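You operate a simulated robot arm through the tools that you are given. There is no shell and no other tool. Be economical: measure what you need, move in short steps, check, and stop when the job is done.

The job below is to be done with a simulated two-armed robot. You get a single attempt, and the scene is never put back.

TASK
Pug out two clay logs and put them in the brown drawer.
Fine: stop the mill before you take them; shut the drawer and the nozzle cap. Where these are worked on the way, their far stop is far enough and under half their travel is too little: brown drawer.
Where things are to end (x, y in the base frame): clay log within 0.06 m of [0.8, -0.99]; clay log within 0.06 m of [0.75, -0.84].

It is judged by the outcome, as a careful person would: the job done as asked, and still so three seconds after it is handed in. It fails if anything else is knocked over, pushed out of place, dropped, spilled or broken. Lids that push on must go on centred and level and be pressed home; caps that screw on are set level and turned clockwise until they are tight.

THE ROBOT
Two 7-joint arms with two-finger parallel grippers on one trunk, on a base that drives. Base frame: it is fixed to the floor where the robot stands at the start and does not move with it; the origin is under the middle of the robot, x ahead of it, y to its left, z up. Lengths are in m, angles in rad, forces in N, time in s.
The left shoulder is at the start at [0.05, 0.165, 1.08], the right one opposite. With the tool pointing down near the work surface each hand reaches from about 0.1 to 0.64 m from the robot's upright axis, wherever it stands, measured 20 degrees to its own side. Places, roughly: brown drawer [0.8, -0.9, 0.6]; clay log (6x11x5 cm) [0.9, -0.5, 0.9]; clay mill [0.8, -0.2, 0.9]; inside of the brown drawer [0.9, -0.9, 0.6]; long clay lump (9x6x4 cm) [0.9, -0.7, 0.6]; nozzle cap [0.9, -0.6, 0.9]. Payload 3.91 kg a hand.
The tool frame of a hand sits at the grasp point between the pads (the TCP): z along the fingers, y along the line on which they close. The tips reach 0.03 m beyond it. The gripper opens to 0.11 m. The fingers are 0.02 m wide and 0.01 m thick; the gripper's body (0.048 by 0.112 m) begins 0.055 m behind the TCP.
Orientation is told as [roll, pitch, yaw] about the base's x, y, z axes, in that order, counted from this pose: with the fingers straight down and closing along the base's y, the tool's x points along the base's -x, its y along +y and its z along -z.

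THE INTERFACE
- The arms move only by the tool arm_command. It takes "left_moves", "right_moves" or both (then of equal length, played together; a hand with none holds still); each is a list of rows, each a list of 7 numbers: the shift along the tool's x, y, z in m, then the turn, a rotation vector about the tool's x, y, z in rad, then the finger opening in m, from 0 to 0.11. In form: [[dx, dy, dz, ax, ay, az, hand], ...]. A call has 1 to 20 rows; each row shifts and turns the commanded pose from where the row before left it, along the tool's axes as they then stand. Rows are played at 5 a second. More than 0.05 m and 0.15 rad between two rows, or a gripper value outside its range, and nothing of the call is played. A pose out of reach is approached as far as the arm can. The call stops where the force on the tool passes 40 N (or 10 N more than at its start, if that is more) or the arm is blocked; 0.2 s more then pass. The fingers move at their own pace (about 0.045 m/s each) and stop on an object; they squeeze with about 22 N. The grip force told is the motor's: it shows also when the fingers shut on nothing. Time passes only in rows, and 0.2 s behind the last, so rows that do not move let the fingers close. It gives the time, the measured TCP pose, the force on the tool (base axes), the opening and the grip force at its end, in the units of the frame above (readings bear some noise), with the torque about the TCP (base axes, N m) and any sound that the robot's microphone picked up, and new pictures: "pictures" is both (left out), scene, wrist or none (wrist: the cameras of the hands that moved).
- Cameras (640 x 400 px; columns grow to the right, rows downward): "scene" is now at [0.1194, -0.0248, 1.2719]; the picture's right is [-0.25, -0.97, 0.00], its down [-0.36, 0.09, -0.93] and it looks along [0.90, -0.23, -0.37] (base axes); focal length 251 px, centre (320, 200). "left" rides on the left gripper at [0.072, -0.017, -0.103] in its tool frame; the picture's right is [0.23, 0.97, 0.00], its down [-0.76, 0.18, -0.62] and it looks along [-0.61, 0.14, 0.78] (tool axes); focal length 222 px, centre (320, 200). "right" rides on the right gripper at [0.072, 0.017, -0.103] in its tool frame; the picture's right is [-0.23, 0.97, 0.00], its down [-0.76, -0.18, -0.62] and it looks along [-0.61, -0.14, 0.78] (tool axes); focal length 222 px, centre (320, 200). There is no depth. A picture from a camera that has moved, and an enlarged one, comes with that camera's place and axes in the base frame and with its lens.
- move_column(by): slides the trunk up (or, below 0, down) by that many m; the arms and the scene camera ride with it, the base frame stays. It gives what a move gives, with no picture.
- drive_base(legs): drives the robot by 1 to 6 legs, each [ahead, left, turn to the left] in m, m and rad, along the robot's own axes; the way and the turn of a leg run together, so that a leg with both is an arc; at most 1.5 m and 3.142 rad a leg. The arms and the cameras ride along, it lands a little off, and it stops where it bumps. It gives what a move gives, and a new picture of the scene camera.
- aim_head(pan, tilt): turns the head with the scene camera to pan (to the left, within 1.396 rad either way) and tilt (down, from -0.506 to 1.204), counted from straight ahead of the robot. It gives what a move gives, and a new picture of the scene camera.
- close_up(camera, box): a new picture of the part [left, top, right, bottom] of that camera's present view, enlarged. It takes no simulated time.
- finish_job(): hands the job in; it is judged then, once.

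Work in short steps. Places have to be worked out from the pictures, the camera data and where the tool is seen: move nearer, look again, correct. Check each grasp and each placing, and mend what went wrong. You have 120 turns and 260 pictures in all, those below and enlarged ones among them. Open the grippers and draw the arms clear of the work before you hand the job in, unless the task says otherwise; then end with one line.

The tools are called after "Request:" as a command line: name --argument value ..., lists and objects as JSON in quotes. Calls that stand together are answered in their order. arm_command: Moves the arms, as the interface text tells. Its arguments: {"type":"object","properties":{"left_moves":{"type":"array","items":{"type":"array","items":{"type":"number"}}},"right_moves":{"type":"array","items":{"type":"array","items":{"type":"number"}}},"pictures":{"type":"string","enum":["both","scene","wrist","none"]}},"required":[]} The other tools are called the same way: move_column (by) slides the trunk up or down; drive_base (legs) drives the base; aim_head (pan, tilt) turns the head that bears the scene camera; close_up (camera, box) takes an enlarged picture of a part of a camera's view; finish_job () hands the job in.

At the start:

```text
t: 0.0
left_ee_pos: [0.3531, -0.0022, 1.1702]
left_orientation: [0.0, 0.001, 0.001]
left_wrist_force: [-0.8, 0.7, 0.4]
left_moment: [0.01, -0.01, -0.02]
left_opening: 0.1097
left_grip_force: 0.1
right_ee_pos: [0.3218, -0.3568, 1.0908]
right_orientation: [0.0, 0.0, 0.0]
right_wrist_force: [0.1, -0.2, -0.3]
right_moment: [-0.03, 0.05, 0.0]
right_opening: 0.1101
right_grip_force: 0.0
trunk travel left (down, up): [-0.3, 0.203]
robot x, y, heading: [-0.001, 0.0021, 0.001]
head pan, tilt: [-0.25, 0.379]
```

scene: 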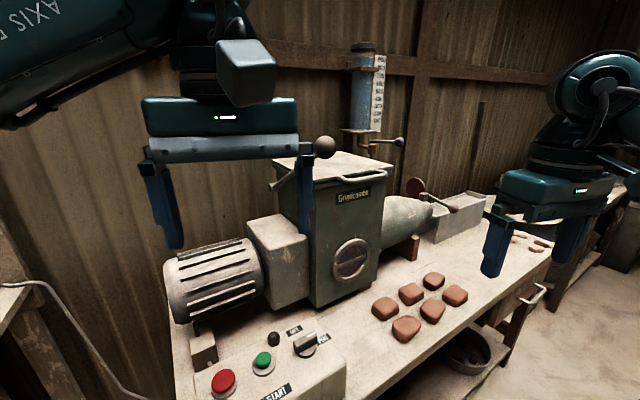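
right: 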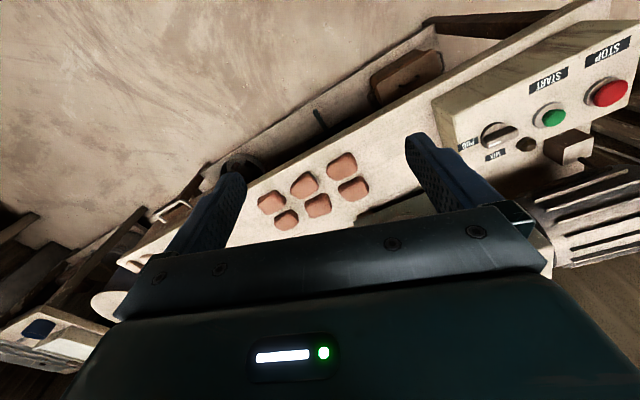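
left: 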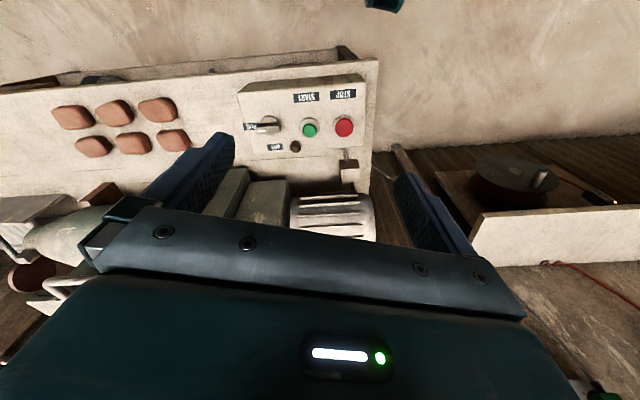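

I first look closer at the mill and its controls.

Request:
close_up --camera "scene" --box '[160, 300, 360, 400]'

Request:
close_up --camera "scene" --box '[250, 30, 570, 230]'

Request:
close_up --camera "scene" --box '[400, 180, 640, 400]'

```text
3.20 times, centred on (260, 350) of scene
camera zoom: at [0.1194, -0.0248, 1.2719], right [-0.25, -0.97, 0.0], down [-0.36, 0.09, -0.93], along [0.9, -0.23, -0.37], focal length 804 px, centre (512, -280)
```

zoom: 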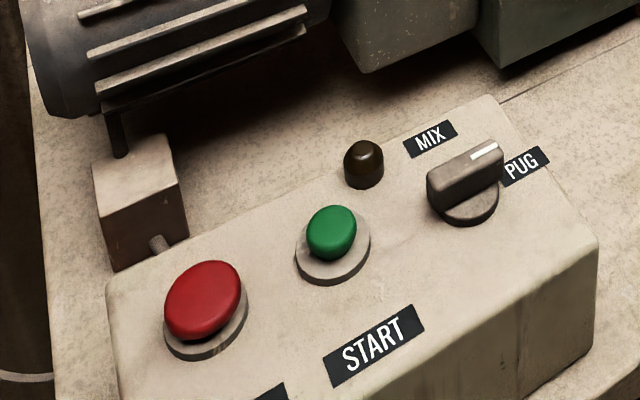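

```text
2.00 times, centred on (410, 130) of scene
camera zoom: at [0.1194, -0.0248, 1.2719], right [-0.25, -0.97, 0.0], down [-0.36, 0.09, -0.93], along [0.9, -0.23, -0.37], focal length 503 px, centre (140, 340)
```

zoom: 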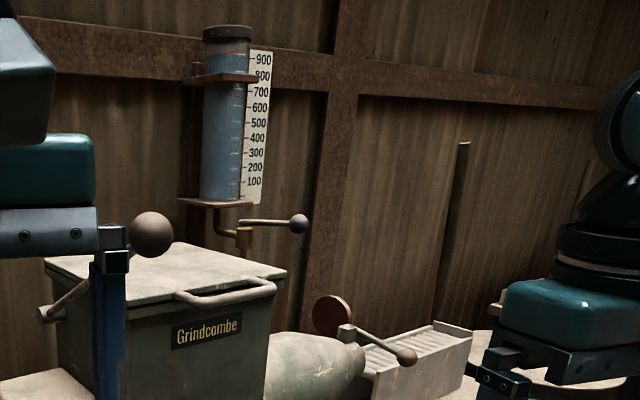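

```text
1.82 times, centred on (520, 290) of scene
camera zoom: at [0.1194, -0.0248, 1.2719], right [-0.25, -0.97, 0.0], down [-0.36, 0.09, -0.93], along [0.9, -0.23, -0.37], focal length 457 px, centre (-44, 36)
```

zoom: 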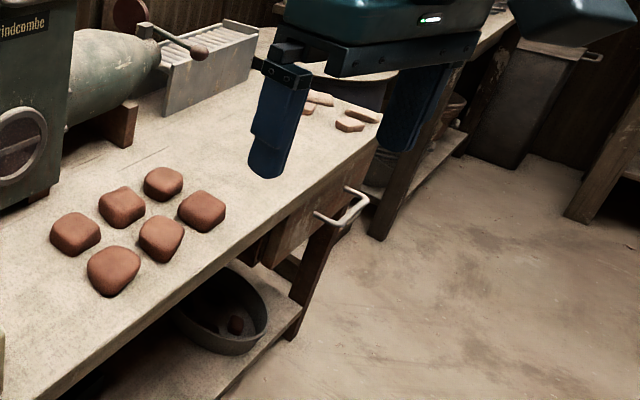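

The cap, the roller tray and the drawer are off to the right. I shift the robot right for a proper look at them.

Request:
drive_base --legs '[[0, -0.55, 0]]'

Request:
aim_head --pan 0.0 --tilt 0.6

```text
t: 3.1
left_ee_pos: [0.3545, -0.5431, 1.17]
left_orientation: [0.0, 0.001, 0.01]
left_wrist_force: [-0.7, 0.0, 0.5]
left_moment: [0.0, -0.02, -0.02]
left_opening: 0.1101
left_grip_force: 0.2
right_ee_pos: [0.3269, -0.8978, 1.0926]
right_orientation: [0.001, 0.0, 0.007]
right_wrist_force: [0.4, -0.2, -0.4]
right_moment: [0.0, 0.0, 0.01]
right_opening: 0.1098
right_grip_force: 0.2
trunk travel left (down, up): [-0.3, 0.203]
robot x, y, heading: [0.0036, -0.5404, 0.007]
head pan, tilt: [-0.25, 0.379]
camera scene: at [0.122, -0.5673, 1.2719], right [-0.24, -0.97, 0.0], down [-0.36, 0.09, -0.93], along [0.9, -0.22, -0.37], focal length 251 px, centre (320, 200)
```

scene: 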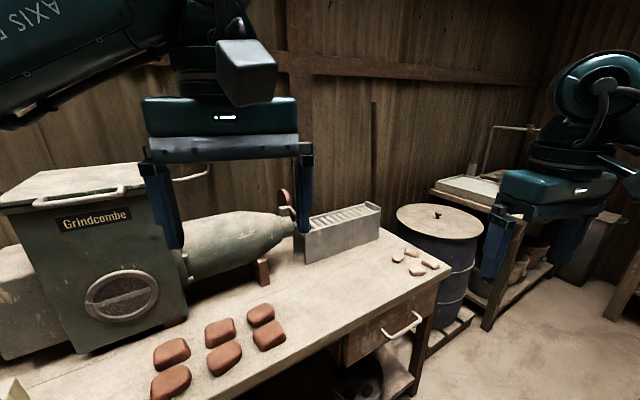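

```text
t: 3.9
left_ee_pos: [0.3549, -0.5425, 1.1708]
left_orientation: [0.0, 0.0, 0.009]
left_wrist_force: [0.2, -0.9, -0.8]
left_moment: [0.03, 0.01, -0.02]
left_opening: 0.1102
left_grip_force: 0.0
right_ee_pos: [0.327, -0.8986, 1.092]
right_orientation: [0.0, 0.0, 0.008]
right_wrist_force: [-0.5, -0.4, -0.3]
right_moment: [-0.02, -0.03, 0.0]
right_opening: 0.1099
right_grip_force: 0.1
trunk travel left (down, up): [-0.3, 0.203]
robot x, y, heading: [0.0001, -0.5451, 0.011]
head pan, tilt: [0.0, 0.6]
camera scene: at [0.1202, -0.5441, 1.2518], right [0.01, -1.0, 0.0], down [-0.56, 0.0, -0.83], along [0.83, 0.01, -0.56], focal length 251 px, centre (320, 200)
```

scene: 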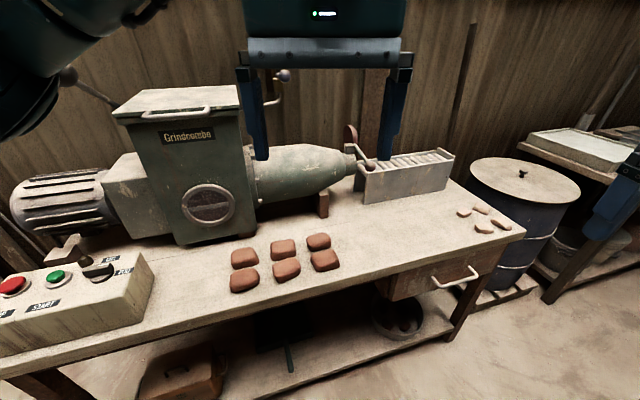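

The bench is yawed by about -0.3 rad relative to the base frame, with its top at about z 0.72. I take enlarged looks at the nozzle and cap, the controls and the drawer.

Request:
close_up --camera "scene" --box '[320, 100, 480, 210]'

Request:
close_up --camera "scene" --box '[0, 50, 240, 200]'

Request:
close_up --camera "scene" --box '[340, 180, 540, 350]'

```text
3.64 times, centred on (400, 155) of scene
camera zoom: at [0.1202, -0.5441, 1.2518], right [0.01, -1.0, 0.0], down [-0.56, 0.0, -0.83], along [0.83, 0.01, -0.56], focal length 914 px, centre (29, 364)
```

zoom: 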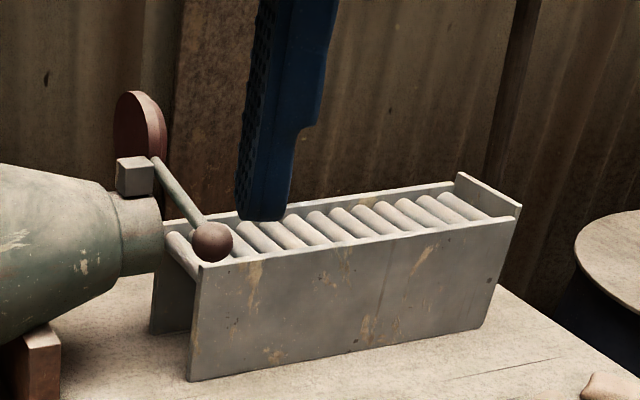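

```text
2.67 times, centred on (120, 125) of scene
camera zoom: at [0.1202, -0.5441, 1.2518], right [0.01, -1.0, 0.0], down [-0.56, 0.0, -0.83], along [0.83, 0.01, -0.56], focal length 670 px, centre (853, 400)
```

zoom: 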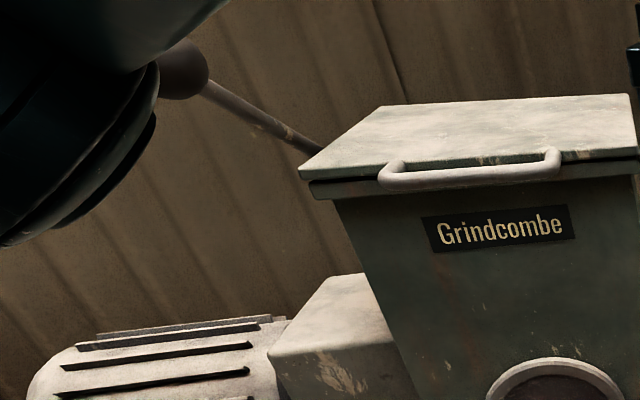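

```text
2.35 times, centred on (440, 265) of scene
camera zoom: at [0.1202, -0.5441, 1.2518], right [0.01, -1.0, 0.0], down [-0.56, 0.0, -0.83], along [0.83, 0.01, -0.56], focal length 591 px, centre (38, 47)
```

zoom: 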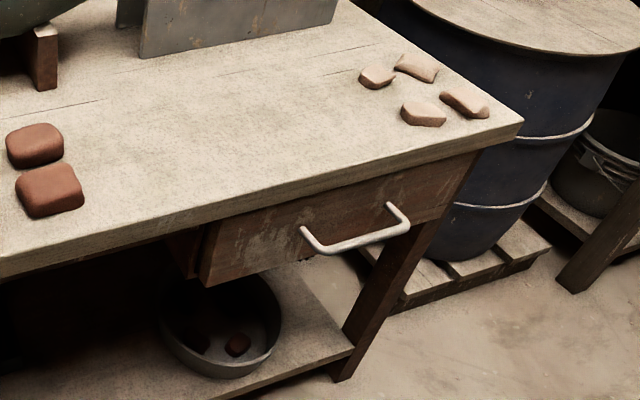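

The cap stands open: its ball lever is horizontal towards the front, with the disc behind it. I turn the robot square to the bench, about 0.3 rad to the left, and move in front of the control box.

Request:
drive_base --legs '[[0, 0, 0.289], [0.14, 0.25, 0]]'

Request:
aim_head --pan -0.45 --tilt 0.6

```text
t: 6.8
left_ee_pos: [0.3974, -0.1616, 1.1708]
left_orientation: [0.001, 0.0, 0.297]
left_wrist_force: [0.3, 0.2, -0.1]
left_moment: [0.0, 0.01, -0.03]
left_opening: 0.1101
left_grip_force: 0.0
right_ee_pos: [0.4717, -0.5072, 1.0909]
right_orientation: [0.001, 0.001, 0.298]
right_wrist_force: [-0.4, 1.2, 1.4]
right_moment: [-0.03, 0.01, -0.01]
right_opening: 0.1101
right_grip_force: 0.2
trunk travel left (down, up): [-0.3, 0.203]
robot x, y, heading: [0.0574, -0.2616, 0.301]
head pan, tilt: [0.0, 0.6]
camera scene: at [0.1723, -0.2287, 1.2518], right [0.29, -0.96, 0.0], down [-0.54, -0.17, -0.82], along [0.79, 0.24, -0.57], focal length 251 px, centre (320, 200)
```

scene: 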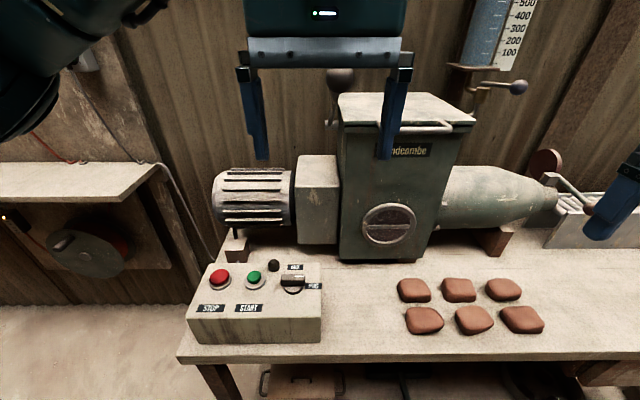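

```text
t: 7.8
left_ee_pos: [0.3968, -0.1615, 1.1696]
left_orientation: [-0.001, -0.001, 0.3]
left_wrist_force: [0.0, -0.7, -0.5]
left_moment: [0.0, 0.03, -0.03]
left_opening: 0.1097
left_grip_force: 0.0
right_ee_pos: [0.4715, -0.5098, 1.0924]
right_orientation: [0.001, 0.0, 0.299]
right_wrist_force: [1.0, 0.6, 0.3]
right_moment: [-0.02, -0.02, 0.05]
right_opening: 0.1099
right_grip_force: 0.1
trunk travel left (down, up): [-0.3, 0.203]
robot x, y, heading: [0.0575, -0.2641, 0.301]
head pan, tilt: [-0.45, 0.6]
camera scene: at [0.1751, -0.2684, 1.2518], right [-0.15, -0.99, 0.0], down [-0.56, 0.09, -0.83], along [0.82, -0.12, -0.56], focal length 251 px, centre (320, 200)
```

scene: 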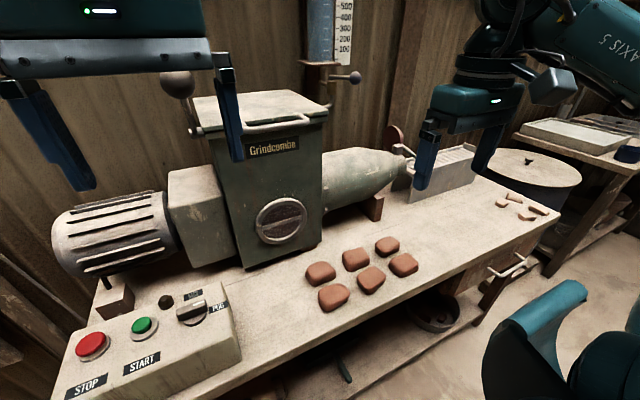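

The robot is now square to the bench. I bring the left hand, fingers closed, above the START button at roughly z 1.0 and look with the wrist camera.

Request:
arm_command --left_moves '[[-0.02, 0.03, 0.0, 0, 0, 0, 0.0], [-0.02, 0.03, 0.02, 0, 0, 0, 0.0], [-0.02, 0.03, 0.03, 0, 0, 0, 0.0], [-0.02, 0.03, 0.03, 0, 0, 0, 0.0], [-0.02, 0.018, 0.04, 0, 0, 0, 0.0], [0, 0, 0.03, 0, 0, 0, 0.0], [0, 0, 0, 0, 0, 0, 0.0]]' --pictures "wrist"

Request:
close_up --camera "scene" --box '[40, 260, 280, 400]'

```text
t: 9.3
left_ee_pos: [0.4514, 0.0003, 1.0212]
left_orientation: [0.0, 0.0, 0.299]
left_wrist_force: [0.1, 0.2, -0.3]
left_moment: [0.02, -0.01, 0.0]
left_opening: 0.0001
left_grip_force: 22.1
right_ee_pos: [0.4716, -0.5098, 1.0926]
right_orientation: [0.0, -0.001, 0.299]
right_wrist_force: [0.4, 0.3, 0.0]
right_moment: [0.04, 0.02, 0.03]
right_opening: 0.1099
right_grip_force: 0.0
trunk travel left (down, up): [-0.3, 0.203]
robot x, y, heading: [0.0575, -0.2607, 0.296]
head pan, tilt: [-0.45, 0.6]
camera left: at [0.3884, -0.0366, 1.125], right [-0.5, 0.86, 0.0], down [0.68, 0.39, 0.62], along [0.54, 0.31, -0.78], focal length 222 px, centre (320, 200)
```

left: 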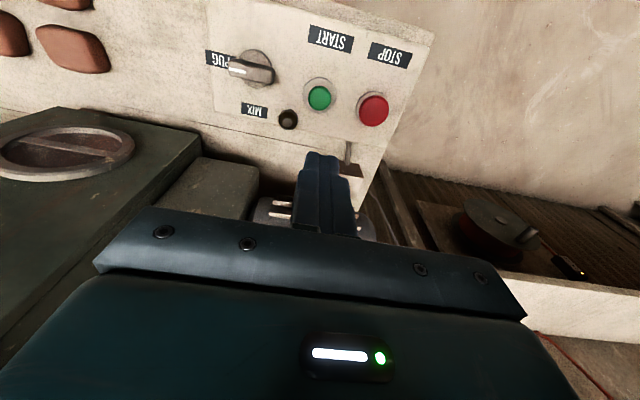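

```text
2.67 times, centred on (160, 330) of scene
camera zoom: at [0.175, -0.2685, 1.2518], right [-0.15, -0.99, 0.0], down [-0.56, 0.09, -0.83], along [0.82, -0.12, -0.56], focal length 670 px, centre (747, -147)
```

zoom: 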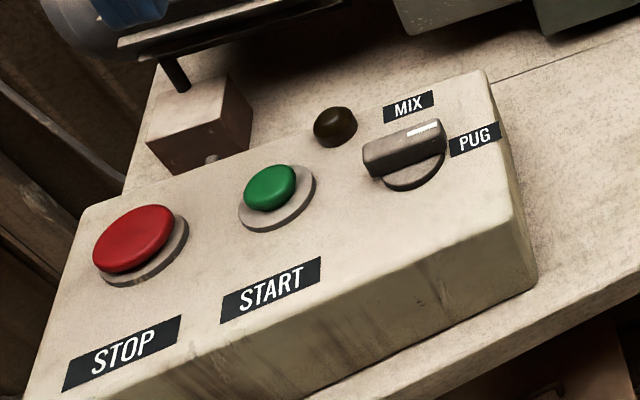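

The knob points to PUG, the lid is shut, and the closed left fingers are right above START. I lower them near the button and lift the right hand out of the camera's view of the outlet.

Request:
arm_command --left_moves '[[0, 0, 0.03, 0, 0, 0, 0], [0, 0, 0.03, 0, 0, 0, 0], [0, 0, 0.03, 0, 0, 0, 0], [0, 0, 0.02, 0, 0, 0, 0], [0, 0, 0, 0, 0, 0, 0]]' --right_moves '[[0, 0, -0.03, 0, 0, 0, 0.11], [0, 0, -0.03, 0, 0, 0, 0.11], [0, 0, -0.03, 0, 0, 0, 0.11], [0.01, 0, -0.03, 0, 0, 0, 0.11], [0.01, 0, -0.03, 0, 0, 0, 0.11]]' --pictures "both"

```text
t: 10.6
left_ee_pos: [0.4503, -0.0001, 0.9095]
left_orientation: [0.0, 0.0, 0.299]
left_wrist_force: [-0.5, -1.5, -0.5]
left_moment: [0.01, 0.0, -0.01]
left_opening: 0.0
left_grip_force: 22.4
right_ee_pos: [0.4753, -0.4872, 1.2225]
right_orientation: [0.0, 0.0, 0.299]
right_wrist_force: [-0.1, -0.2, 0.1]
right_moment: [0.0, 0.0, -0.03]
right_opening: 0.1099
right_grip_force: 0.1
right hand out of reach, approached as far as the arm can: row 4, 5
trunk travel left (down, up): [-0.3, 0.203]
robot x, y, heading: [0.0621, -0.2607, 0.299]
head pan, tilt: [-0.45, 0.6]
camera scene: at [0.1749, -0.2682, 1.2518], right [-0.15, -0.99, 0.0], down [-0.56, 0.09, -0.83], along [0.82, -0.12, -0.56], focal length 251 px, centre (320, 200)
camera right: at [0.3992, -0.4926, 1.3247], right [-0.07, 1.0, 0.0], down [0.78, 0.05, 0.62], along [0.62, 0.04, -0.78], focal length 222 px, centre (320, 200)
camera left: at [0.3876, -0.0361, 1.0145], right [-0.5, 0.86, 0.0], down [0.68, 0.39, 0.62], along [0.54, 0.31, -0.78], focal length 222 px, centre (320, 200)
```

scene: 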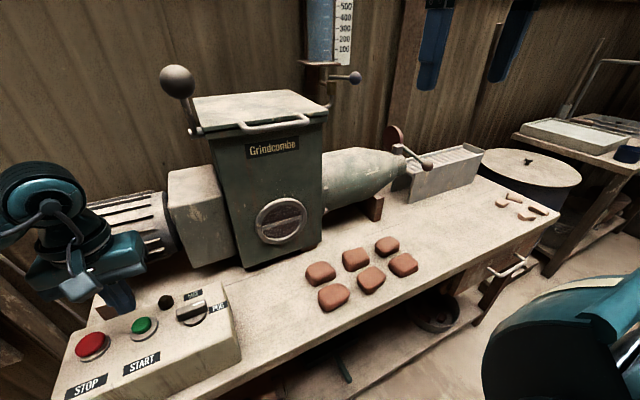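
right: 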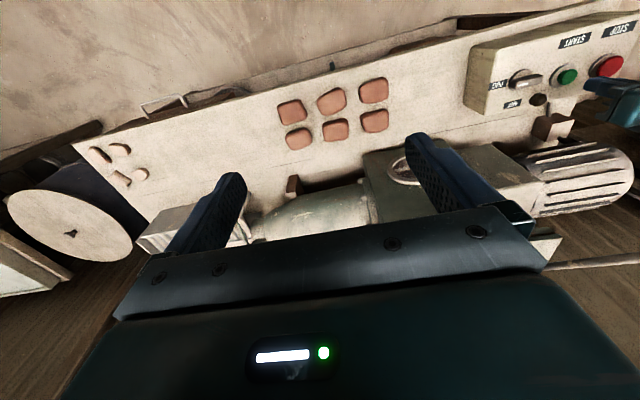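
left: 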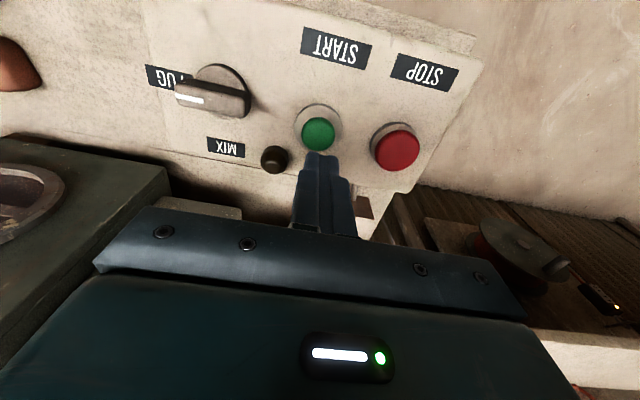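

START sits exactly beneath the fingertips, so I press down in small steps.

Request:
arm_command --left_moves '[[0, 0, 0.015, 0, 0, 0, 0], [0, 0, 0.01, 0, 0, 0, 0], [0, 0, 0.01, 0, 0, 0, 0], [0, 0, 0.008, 0, 0, 0, 0], [0, 0, 0.005, 0, 0, 0, 0], [0, 0, 0.005, 0, 0, 0, 0], [0, 0, 0.005, 0, 0, 0, 0]]' --pictures "scene"

```text
t: 12.2
left_ee_pos: [0.4524, 0.0002, 0.8643]
left_orientation: [-0.004, -0.018, 0.299]
left_wrist_force: [-6.9, 0.6, 23.5]
left_moment: [-0.08, 0.39, -0.06]
left_opening: 0.0002
left_grip_force: 22.2
right_ee_pos: [0.4727, -0.4891, 1.2236]
right_orientation: [0.001, -0.004, 0.298]
right_wrist_force: [0.6, -0.3, 0.7]
right_moment: [0.0, 0.0, 0.01]
right_opening: 0.1099
right_grip_force: 0.1
trunk travel left (down, up): [-0.3, 0.203]
robot x, y, heading: [0.0565, -0.2604, 0.296]
head pan, tilt: [-0.45, 0.6]
heard: click
stopped in row 7 (left hand): the force on the tool passed its limit (the readings are from after the stop); the commanded pose is now the measured one
camera scene: at [0.172, -0.2695, 1.2524], right [-0.15, -0.99, 0.0], down [-0.56, 0.09, -0.83], along [0.82, -0.12, -0.56], focal length 251 px, centre (320, 200)
```

scene: 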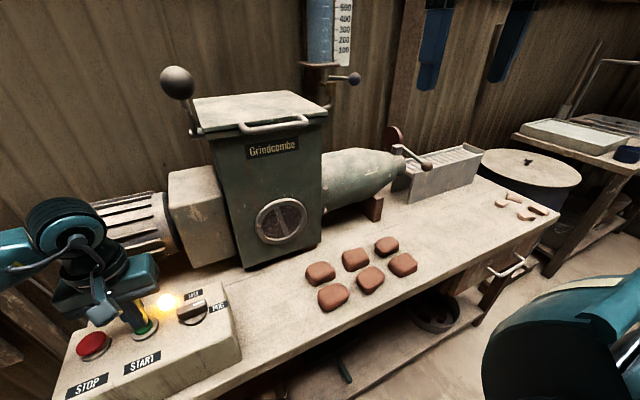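

It clicked and the lamp lit, so the mill is running. I lift and hover over STOP while watching the outlet.

Request:
arm_command --left_moves '[[0, 0, -0.02, 0, 0, 0, 0], [0, 0, -0.02, 0, 0, 0, 0], [0, 0.034, 0, 0, 0, 0, 0], [0, 0.034, 0, 0, 0, 0, 0], [0, 0, 0, 0, 0, 0, 0]]' --pictures "both"

Request:
close_up --camera "scene" --box '[320, 110, 500, 220]'

```text
t: 13.4
left_ee_pos: [0.4315, 0.0667, 0.8979]
left_orientation: [-0.001, -0.008, 0.301]
left_wrist_force: [0.0, -0.1, -0.3]
left_moment: [0.0, 0.01, 0.0]
left_opening: 0.0
left_grip_force: 21.9
right_ee_pos: [0.4748, -0.4873, 1.2222]
right_orientation: [0.001, 0.001, 0.299]
right_wrist_force: [-0.2, 0.1, -0.2]
right_moment: [-0.02, 0.03, -0.02]
right_opening: 0.1098
right_grip_force: 0.0
trunk travel left (down, up): [-0.3, 0.203]
robot x, y, heading: [0.0591, -0.2627, 0.299]
head pan, tilt: [-0.45, 0.6]
camera scene: at [0.175, -0.2685, 1.2518], right [-0.15, -0.99, 0.0], down [-0.56, 0.09, -0.83], along [0.82, -0.12, -0.56], focal length 251 px, centre (320, 200)
camera left: at [0.3681, 0.0296, 1.0016], right [-0.5, 0.86, 0.0], down [0.67, 0.39, 0.63], along [0.54, 0.31, -0.78], focal length 222 px, centre (320, 200)
```

scene: 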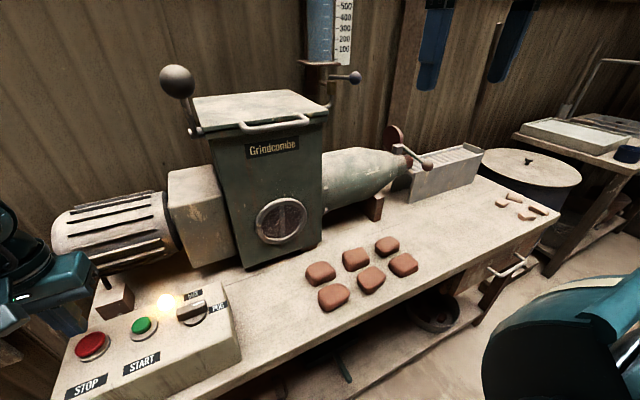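
left: 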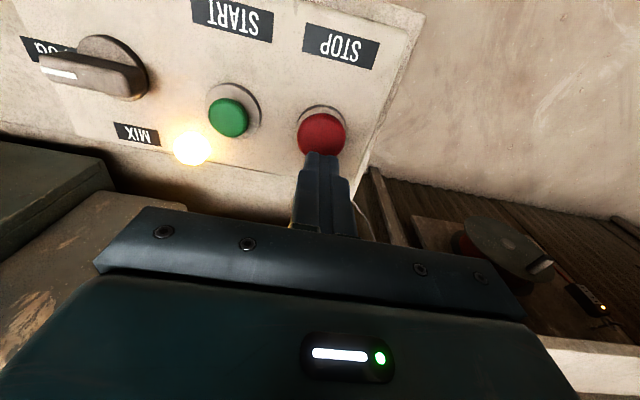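

```text
3.56 times, centred on (410, 165) of scene
camera zoom: at [0.175, -0.2685, 1.2518], right [-0.15, -0.99, 0.0], down [-0.56, 0.09, -0.83], along [0.82, -0.12, -0.56], focal length 894 px, centre (0, 324)
```

zoom: 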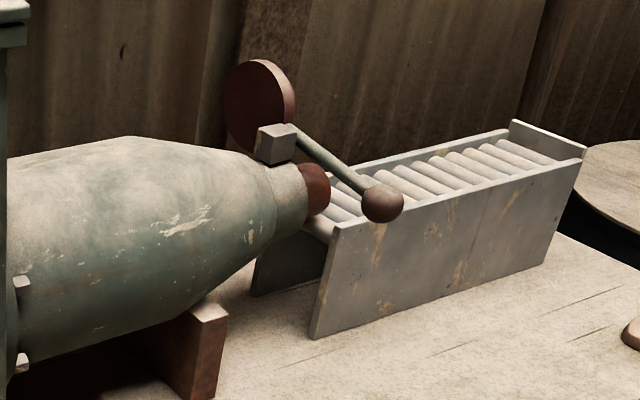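

Clay is already coming out of the nozzle. I wait with the hand over STOP.

Request:
arm_command --left_moves '[[0, 0, 0, 0, 0, 0, 0], [0, 0, 0, 0, 0, 0, 0], [0, 0, 0, 0, 0, 0, 0], [0, 0, 0, 0, 0, 0, 0], [0, 0, 0, 0, 0, 0, 0], [0, 0, 0, 0, 0, 0, 0], [0, 0, 0, 0, 0, 0, 0], [0, 0, 0, 0, 0, 0, 0], [0, 0, 0, 0, 0, 0, 0], [0, 0, 0, 0, 0, 0, 0]]' --pictures "none"

Request:
close_up --camera "scene" --box '[320, 110, 500, 220]'

```text
t: 15.6
left_ee_pos: [0.4335, 0.0655, 0.8971]
left_orientation: [-0.002, -0.006, 0.299]
left_wrist_force: [0.6, -0.5, 0.0]
left_moment: [0.0, -0.01, -0.02]
left_opening: 0.0
left_grip_force: 22.0
right_ee_pos: [0.474, -0.4873, 1.222]
right_orientation: [-0.001, 0.001, 0.299]
right_wrist_force: [0.1, 0.1, 0.3]
right_moment: [-0.01, 0.02, -0.03]
right_opening: 0.11
right_grip_force: 0.1
trunk travel left (down, up): [-0.3, 0.203]
robot x, y, heading: [0.0594, -0.2637, 0.295]
head pan, tilt: [-0.45, 0.6]
```

```text
3.56 times, centred on (410, 165) of scene
camera zoom: at [0.175, -0.2683, 1.2518], right [-0.15, -0.99, 0.0], down [-0.56, 0.09, -0.83], along [0.82, -0.12, -0.56], focal length 894 px, centre (0, 324)
```

zoom: 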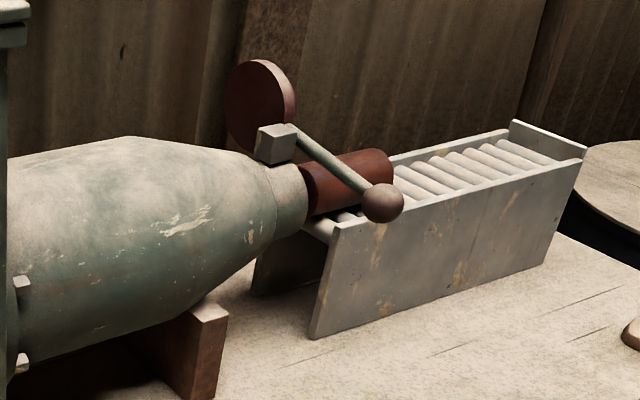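

The log is growing at about 3 cm/s. I wait briefly to see whether it separates.

Request:
arm_command --left_moves '[[0, 0, 0, 0, 0, 0, 0], [0, 0, 0, 0, 0, 0, 0], [0, 0, 0, 0, 0, 0, 0], [0, 0, 0, 0, 0, 0, 0], [0, 0, 0, 0, 0, 0, 0], [0, 0, 0, 0, 0, 0, 0], [0, 0, 0, 0, 0, 0, 0]]' --pictures "none"

Request:
close_up --camera "scene" --box '[320, 110, 500, 220]'

```text
t: 17.2
left_ee_pos: [0.4325, 0.0655, 0.8979]
left_orientation: [-0.002, -0.005, 0.301]
left_wrist_force: [0.1, 0.3, 0.0]
left_moment: [0.03, 0.0, 0.0]
left_opening: 0.0002
left_grip_force: 22.4
right_ee_pos: [0.4746, -0.4871, 1.2219]
right_orientation: [0.001, -0.001, 0.299]
right_wrist_force: [0.2, -0.5, -0.3]
right_moment: [0.01, -0.01, -0.01]
right_opening: 0.1102
right_grip_force: 0.0
trunk travel left (down, up): [-0.3, 0.203]
robot x, y, heading: [0.0604, -0.2654, 0.304]
head pan, tilt: [-0.45, 0.6]
```

```text
3.56 times, centred on (410, 165) of scene
camera zoom: at [0.175, -0.2683, 1.2518], right [-0.15, -0.99, 0.0], down [-0.56, 0.09, -0.83], along [0.82, -0.12, -0.56], focal length 894 px, centre (0, 324)
```

zoom: 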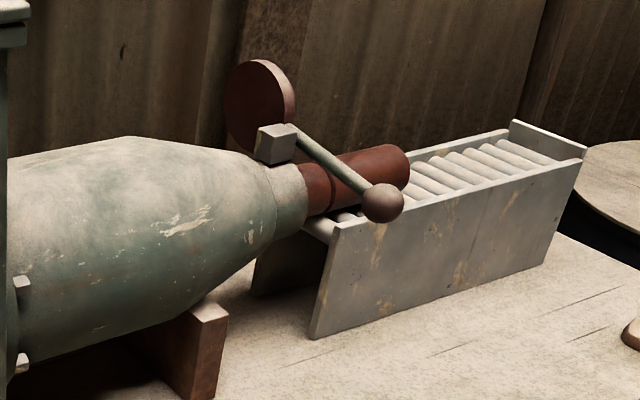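

A seam shows the first log is separated and the second is emerging. I keep checking at short intervals.

Request:
arm_command --left_moves '[[0, 0, 0, 0, 0, 0, 0], [0, 0, 0, 0, 0, 0, 0], [0, 0, 0, 0, 0, 0, 0], [0, 0, 0, 0, 0, 0, 0], [0, 0, 0, 0, 0, 0, 0]]' --pictures "none"

Request:
close_up --camera "scene" --box '[320, 110, 500, 220]'

```text
t: 18.4
left_ee_pos: [0.4326, 0.0654, 0.8963]
left_orientation: [-0.001, -0.008, 0.301]
left_wrist_force: [0.0, -0.7, -0.2]
left_moment: [0.0, 0.01, -0.02]
left_opening: 0.0
left_grip_force: 21.6
right_ee_pos: [0.4756, -0.4869, 1.2222]
right_orientation: [0.001, 0.0, 0.298]
right_wrist_force: [0.0, -0.7, -0.7]
right_moment: [0.04, 0.02, -0.01]
right_opening: 0.1098
right_grip_force: 0.1
trunk travel left (down, up): [-0.3, 0.203]
robot x, y, heading: [0.0589, -0.2607, 0.296]
head pan, tilt: [-0.45, 0.6]
```

```text
3.56 times, centred on (410, 165) of scene
camera zoom: at [0.175, -0.2683, 1.2518], right [-0.15, -0.99, 0.0], down [-0.56, 0.09, -0.83], along [0.82, -0.12, -0.56], focal length 894 px, centre (0, 324)
```

zoom: 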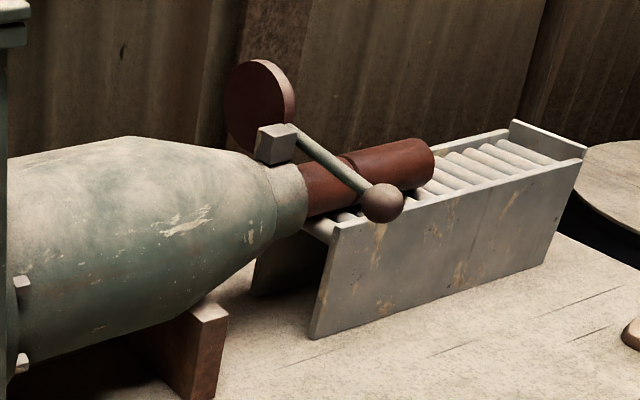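

The second log is almost half out. I lower the fingers to just above STOP and check again.

Request:
arm_command --left_moves '[[0, 0, 0.01, 0, 0, 0, 0], [0, 0, 0.005, 0, 0, 0, 0], [0, 0, 0, 0, 0, 0, 0]]' --pictures "none"

Request:
close_up --camera "scene" --box '[320, 110, 500, 220]'

```text
t: 19.2
left_ee_pos: [0.4326, 0.0664, 0.8811]
left_orientation: [-0.001, -0.008, 0.3]
left_wrist_force: [-0.1, -0.4, 0.0]
left_moment: [0.03, -0.01, -0.01]
left_opening: 0.0001
left_grip_force: 21.9
right_ee_pos: [0.4749, -0.4859, 1.2226]
right_orientation: [0.0, 0.0, 0.298]
right_wrist_force: [0.5, -0.8, 0.0]
right_moment: [0.01, 0.0, -0.01]
right_opening: 0.1098
right_grip_force: 0.1
trunk travel left (down, up): [-0.3, 0.203]
robot x, y, heading: [0.0593, -0.2616, 0.292]
head pan, tilt: [-0.45, 0.6]
```

```text
3.56 times, centred on (410, 165) of scene
camera zoom: at [0.175, -0.2683, 1.2518], right [-0.15, -0.99, 0.0], down [-0.56, 0.09, -0.83], along [0.82, -0.12, -0.56], focal length 894 px, centre (0, 324)
```

zoom: 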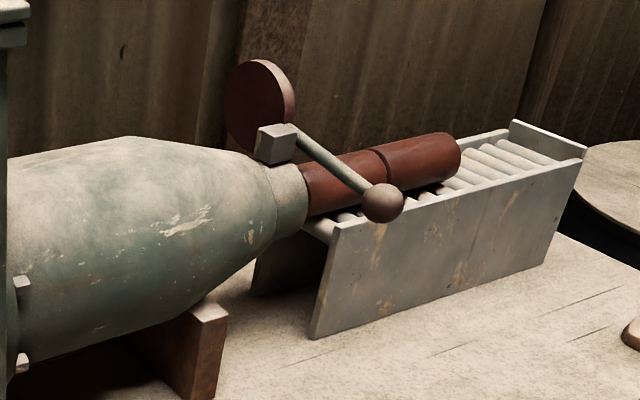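

The second log is nearly full length, so I press STOP now.

Request:
arm_command --left_moves '[[0, 0, 0.012, 0, 0, 0, 0], [0, 0, 0.01, 0, 0, 0, 0], [0, 0, 0.005, 0, 0, 0, 0], [0, 0, 0.005, 0, 0, 0, 0]]' --pictures "scene"

Request:
close_up --camera "scene" --box '[320, 110, 500, 220]'

```text
t: 20.1
left_ee_pos: [0.4345, 0.067, 0.8625]
left_orientation: [-0.006, -0.025, 0.299]
left_wrist_force: [-8.8, 0.8, 24.3]
left_moment: [-0.05, 0.42, 0.03]
left_opening: 0.0
left_grip_force: 22.1
right_ee_pos: [0.4723, -0.4885, 1.2235]
right_orientation: [0.001, -0.004, 0.299]
right_wrist_force: [-0.1, -1.1, -0.2]
right_moment: [0.0, 0.0, 0.01]
right_opening: 0.1102
right_grip_force: 0.1
trunk travel left (down, up): [-0.3, 0.203]
robot x, y, heading: [0.0552, -0.2597, 0.3]
head pan, tilt: [-0.45, 0.6]
heard: click
stopped in row 4 (left hand): the force on the tool passed its limit (the readings are from after the stop); the commanded pose is now the measured one
camera scene: at [0.172, -0.2698, 1.2524], right [-0.15, -0.99, 0.0], down [-0.56, 0.09, -0.83], along [0.82, -0.12, -0.56], focal length 251 px, centre (320, 200)
```

scene: 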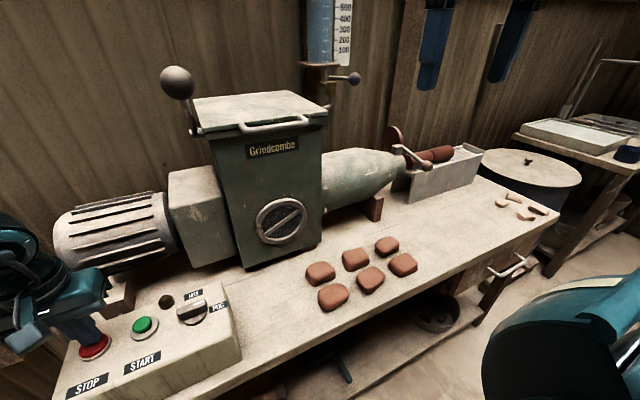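

```text
3.56 times, centred on (410, 165) of scene
camera zoom: at [0.172, -0.2698, 1.2524], right [-0.15, -0.99, 0.0], down [-0.56, 0.09, -0.83], along [0.82, -0.12, -0.56], focal length 894 px, centre (0, 324)
```

zoom: 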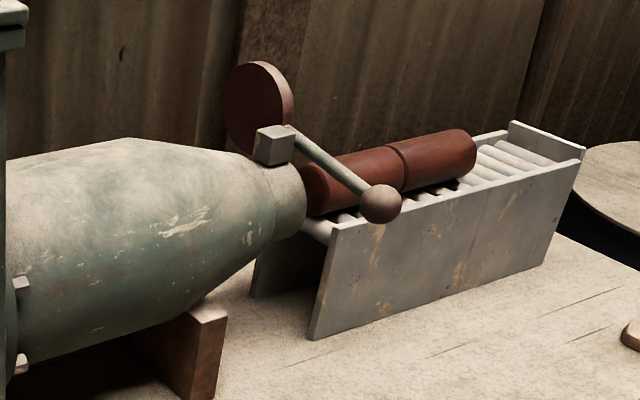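

The lamp is off, and the second log appears to be fully out with a rounded end. I retract the left hand.

Request:
arm_command --left_moves '[[0, 0, -0.04, 0, 0, 0, 0], [0, 0, -0.05, 0, 0, 0, 0], [0, 0, -0.05, 0, 0, 0, 0], [0, 0, -0.05, 0, 0, 0, 0], [0.04, -0.03, -0.05, 0, 0, 0, 0], [0.04, -0.04, -0.03, 0, 0, 0, 0], [0.03, -0.04, 0, 0, 0, 0, 0]]' --pictures "none"

Request:
close_up --camera "scene" --box '[370, 120, 490, 200]'

```text
refused: row 5 steps farther than a row can; nothing moved
```

```text
5.00 times, centred on (430, 160) of scene
camera zoom: at [0.172, -0.2698, 1.2524], right [-0.15, -0.99, 0.0], down [-0.56, 0.09, -0.83], along [0.82, -0.12, -0.56], focal length 1257 px, centre (-230, 400)
```

zoom: 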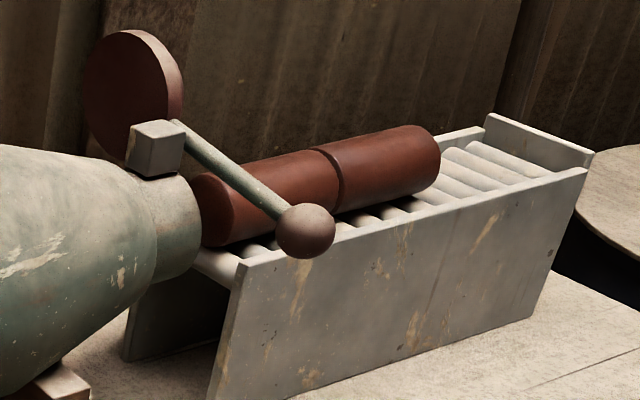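

Both logs are complete and separate. I retract the left hand with smaller steps.

Request:
arm_command --left_moves '[[0, 0, -0.04, 0, 0, 0, 0], [0, 0, -0.05, 0, 0, 0, 0], [0, 0, -0.05, 0, 0, 0, 0], [0, 0, -0.05, 0, 0, 0, 0], [0.03, -0.03, -0.02, 0, 0, 0, 0], [0.03, -0.03, -0.02, 0, 0, 0, 0], [0.03, -0.03, -0.02, 0, 0, 0, 0], [0.03, -0.03, 0, 0, 0, 0, 0]]' --pictures "none"

Request:
aim_head --pan -0.6 --tilt 1.15

```text
t: 21.9
left_ee_pos: [0.3522, -0.0849, 1.1084]
left_orientation: [0.0, -0.015, 0.302]
left_wrist_force: [-0.3, 0.0, 0.2]
left_moment: [0.04, -0.01, 0.03]
left_opening: 0.0
left_grip_force: 21.7
right_ee_pos: [0.4749, -0.4865, 1.2216]
right_orientation: [0.0, -0.001, 0.298]
right_wrist_force: [0.4, -0.3, -0.4]
right_moment: [-0.02, 0.01, -0.03]
right_opening: 0.1101
right_grip_force: 0.1
trunk travel left (down, up): [-0.3, 0.203]
robot x, y, heading: [0.0595, -0.2604, 0.299]
head pan, tilt: [-0.45, 0.6]
```

```text
t: 22.9
left_ee_pos: [0.3517, -0.0847, 1.1067]
left_orientation: [-0.004, -0.015, 0.3]
left_wrist_force: [1.2, 0.0, 0.2]
left_moment: [-0.01, -0.02, -0.01]
left_opening: 0.0
left_grip_force: 21.9
right_ee_pos: [0.4749, -0.4866, 1.2219]
right_orientation: [0.001, -0.001, 0.298]
right_wrist_force: [0.3, 0.2, -0.2]
right_moment: [0.01, -0.01, -0.01]
right_opening: 0.11
right_grip_force: 0.1
trunk travel left (down, up): [-0.3, 0.203]
robot x, y, heading: [0.0581, -0.2627, 0.299]
head pan, tilt: [-0.6, 1.15]
camera scene: at [0.1444, -0.2725, 1.2101], right [-0.3, -0.96, 0.0], down [-0.87, 0.27, -0.41], along [0.39, -0.12, -0.91], focal length 251 px, centre (320, 200)
```

scene: 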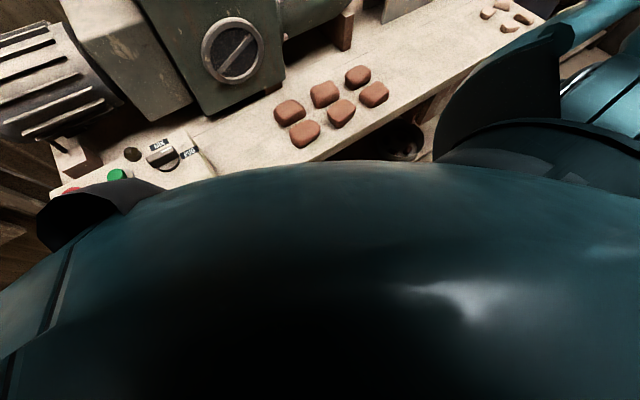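

I drive to the right along the bench, keeping back a little, so the right hand can reach the drawer handle.

Request:
drive_base --legs '[[-0.06, -0.43, 0]]'

Request:
aim_head --pan -0.6 --tilt 0.8

```text
t: 25.5
left_ee_pos: [0.4204, -0.5113, 1.1073]
left_orientation: [-0.001, -0.016, 0.288]
left_wrist_force: [0.0, -0.4, 0.1]
left_moment: [-0.01, 0.0, 0.02]
left_opening: 0.0
left_grip_force: 21.8
right_ee_pos: [0.5394, -0.915, 1.2221]
right_orientation: [0.0, 0.0, 0.286]
right_wrist_force: [0.4, -1.1, -0.1]
right_moment: [-0.02, 0.04, -0.02]
right_opening: 0.1101
right_grip_force: 0.0
trunk travel left (down, up): [-0.3, 0.203]
robot x, y, heading: [0.1268, -0.6797, 0.289]
head pan, tilt: [-0.6, 1.15]
camera scene: at [0.2103, -0.6974, 1.21], right [-0.31, -0.95, 0.0], down [-0.87, 0.28, -0.41], along [0.39, -0.13, -0.91], focal length 251 px, centre (320, 200)
```

scene: 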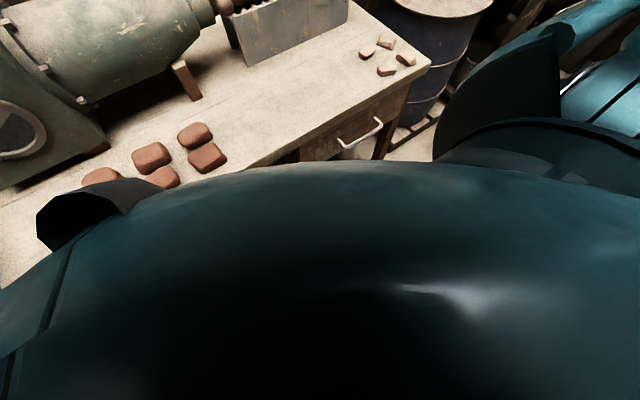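

```text
t: 26.3
left_ee_pos: [0.4199, -0.5123, 1.1075]
left_orientation: [-0.002, -0.016, 0.288]
left_wrist_force: [0.6, 0.2, -0.1]
left_moment: [0.01, -0.03, -0.02]
left_opening: 0.0001
left_grip_force: 22.0
right_ee_pos: [0.5373, -0.9157, 1.2209]
right_orientation: [0.0, 0.0, 0.287]
right_wrist_force: [0.3, -0.3, -0.4]
right_moment: [0.03, 0.01, 0.02]
right_opening: 0.1103
right_grip_force: 0.2
trunk travel left (down, up): [-0.3, 0.203]
robot x, y, heading: [0.1218, -0.6876, 0.288]
head pan, tilt: [-0.6, 0.799]
camera scene: at [0.2303, -0.7035, 1.2348], right [-0.31, -0.95, 0.0], down [-0.68, 0.22, -0.7], along [0.66, -0.21, -0.72], focal length 251 px, centre (320, 200)
```

scene: 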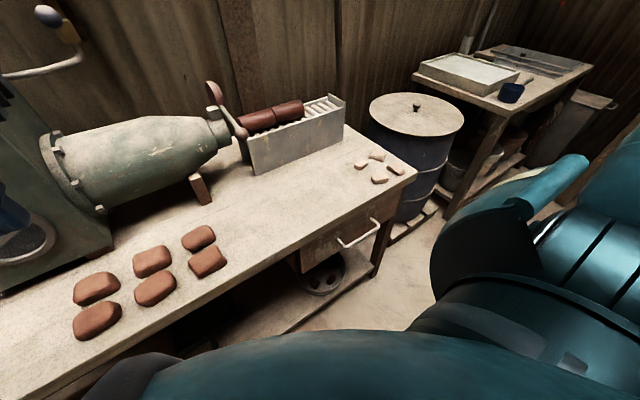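

The handle bar is confirmed near (0.62, -0.95, 0.615). I lower the right hand in front of the bench edge to see it close up.

Request:
arm_command --right_moves '[[0, 0, 0.05, 0, 0, 0, 0], [0, -0.02, 0.045, 0, 0, 0, 0], [0, -0.02, 0.045, 0, 0, 0, 0], [0, -0.02, 0.045, 0, 0, 0, 0], [0, 0, 0.05, 0, 0, 0, 0], [0, 0, 0.05, 0, 0, 0, 0], [0, 0, 0.05, 0, 0, 0, 0], [0, 0, 0.05, 0, 0, 0, 0], [0, 0, 0, 0, 0, 0, 0]]' --pictures "both"

```text
t: 28.3
left_ee_pos: [0.4203, -0.5131, 1.107]
left_orientation: [-0.004, -0.016, 0.289]
left_wrist_force: [-0.9, -0.2, 0.7]
left_moment: [0.0, -0.01, -0.01]
left_opening: 0.0
left_grip_force: 21.7
right_ee_pos: [0.557, -0.9717, 0.8382]
right_orientation: [0.0, 0.0, 0.285]
right_wrist_force: [0.0, 0.5, -0.7]
right_moment: [0.0, 0.0, 0.02]
right_opening: 0.0
right_grip_force: 22.6
trunk travel left (down, up): [-0.3, 0.203]
robot x, y, heading: [0.1272, -0.6868, 0.286]
head pan, tilt: [-0.6, 0.799]
camera scene: at [0.2302, -0.7035, 1.2349], right [-0.31, -0.95, 0.0], down [-0.68, 0.22, -0.7], along [0.66, -0.21, -0.72], focal length 251 px, centre (320, 200)
camera right: at [0.4813, -0.9772, 0.9398], right [-0.06, 1.0, 0.0], down [0.78, 0.04, 0.62], along [0.62, 0.04, -0.78], focal length 222 px, centre (320, 200)
```

scene: 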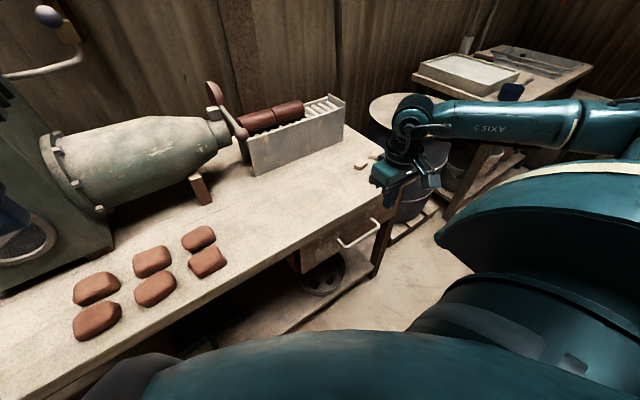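
right: 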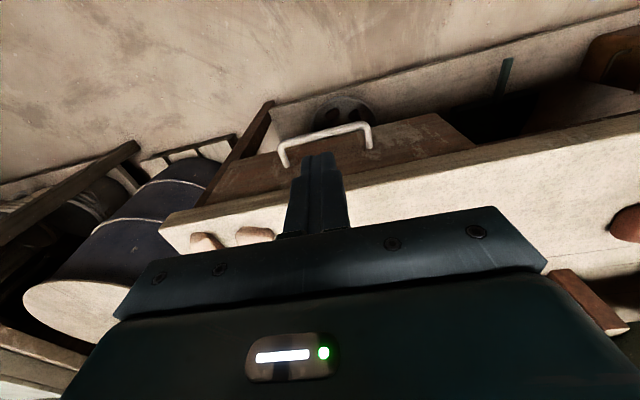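

Bar centre is at about (0.612, -0.960, 0.615), with roughly a 4 cm gap behind it. I tilt the fingers slightly forward and come down to just above the gap.

Request:
arm_command --right_moves '[[0, 0, 0, 0, -0.125, 0, 0], [0, 0, 0, 0, -0.125, 0, 0], [-0.0045, 0, 0.047, 0, 0, 0, 0], [-0.0045, 0, 0.047, 0, 0, 0, 0], [-0.0045, 0, 0.047, 0, 0, 0, 0], [-0.0045, 0, 0.042, 0, 0, 0, 0], [0, 0, 0, 0, 0, 0, 0]]' --pictures "both"

```text
t: 29.9
left_ee_pos: [0.4197, -0.5117, 1.1059]
left_orientation: [-0.004, -0.017, 0.289]
left_wrist_force: [0.0, -0.5, -0.2]
left_moment: [0.01, 0.01, -0.04]
left_opening: 0.0003
left_grip_force: 21.8
right_ee_pos: [0.6177, -0.9527, 0.6632]
right_orientation: [-0.002, -0.25, 0.289]
right_wrist_force: [0.0, 0.0, -0.1]
right_moment: [-0.01, 0.0, 0.0]
right_opening: 0.0
right_grip_force: 21.8
trunk travel left (down, up): [-0.3, 0.203]
robot x, y, heading: [0.1245, -0.6844, 0.287]
head pan, tilt: [-0.6, 0.799]
camera scene: at [0.2302, -0.7035, 1.2349], right [-0.31, -0.95, 0.0], down [-0.68, 0.22, -0.7], along [0.66, -0.21, -0.72], focal length 251 px, centre (320, 200)
camera right: at [0.5188, -0.9648, 0.7443], right [-0.07, 1.0, 0.06], down [0.61, 0.0, 0.79], along [0.79, 0.09, -0.61], focal length 222 px, centre (320, 200)
```

scene: 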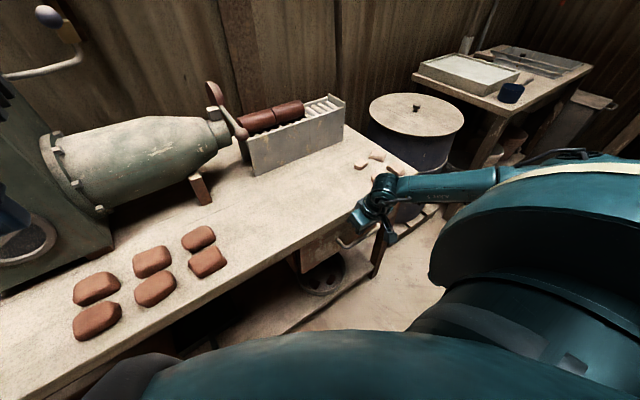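
right: 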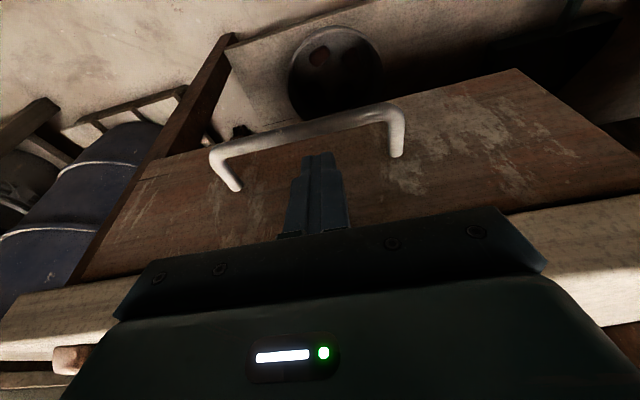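

The fingertips are just behind and above the bar. I insert them 4 cm and then pull back a little.

Request:
arm_command --right_moves '[[0.001, 0, 0.015, 0, 0, 0, 0], [0, 0, 0.015, 0, 0, 0, 0], [0, 0, 0.013, 0, 0, 0, 0], [0.01, 0, 0.0025, 0, 0, 0, 0], [0.02, 0, 0.005, 0, 0, 0, 0], [0.02, 0, 0.005, 0, 0, 0, 0]]' --pictures "wrist"

```text
t: 30.7
left_ee_pos: [0.4197, -0.5123, 1.1071]
left_orientation: [-0.003, -0.016, 0.287]
left_wrist_force: [-0.5, 0.0, 0.5]
left_moment: [-0.02, -0.01, 0.0]
left_opening: 0.0
left_grip_force: 22.5
right_ee_pos: [0.6202, -0.9531, 0.6262]
right_orientation: [-0.001, -0.242, 0.289]
right_wrist_force: [-4.1, 0.1, -1.5]
right_moment: [-0.04, -0.26, 0.12]
right_opening: 0.0
right_grip_force: 21.8
trunk travel left (down, up): [-0.3, 0.203]
robot x, y, heading: [0.1217, -0.6845, 0.287]
head pan, tilt: [-0.6, 0.799]
stopped in row 3 (right hand): the force on the tool passed its limit (the readings are from after the stop); the commanded pose is now the measured one
camera right: at [0.5226, -0.9649, 0.7087], right [-0.06, 1.0, 0.05], down [0.62, 0.0, 0.79], along [0.79, 0.08, -0.61], focal length 222 px, centre (320, 200)
```

right: 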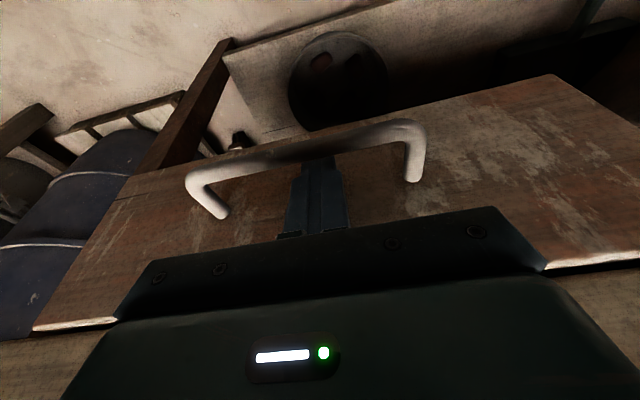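

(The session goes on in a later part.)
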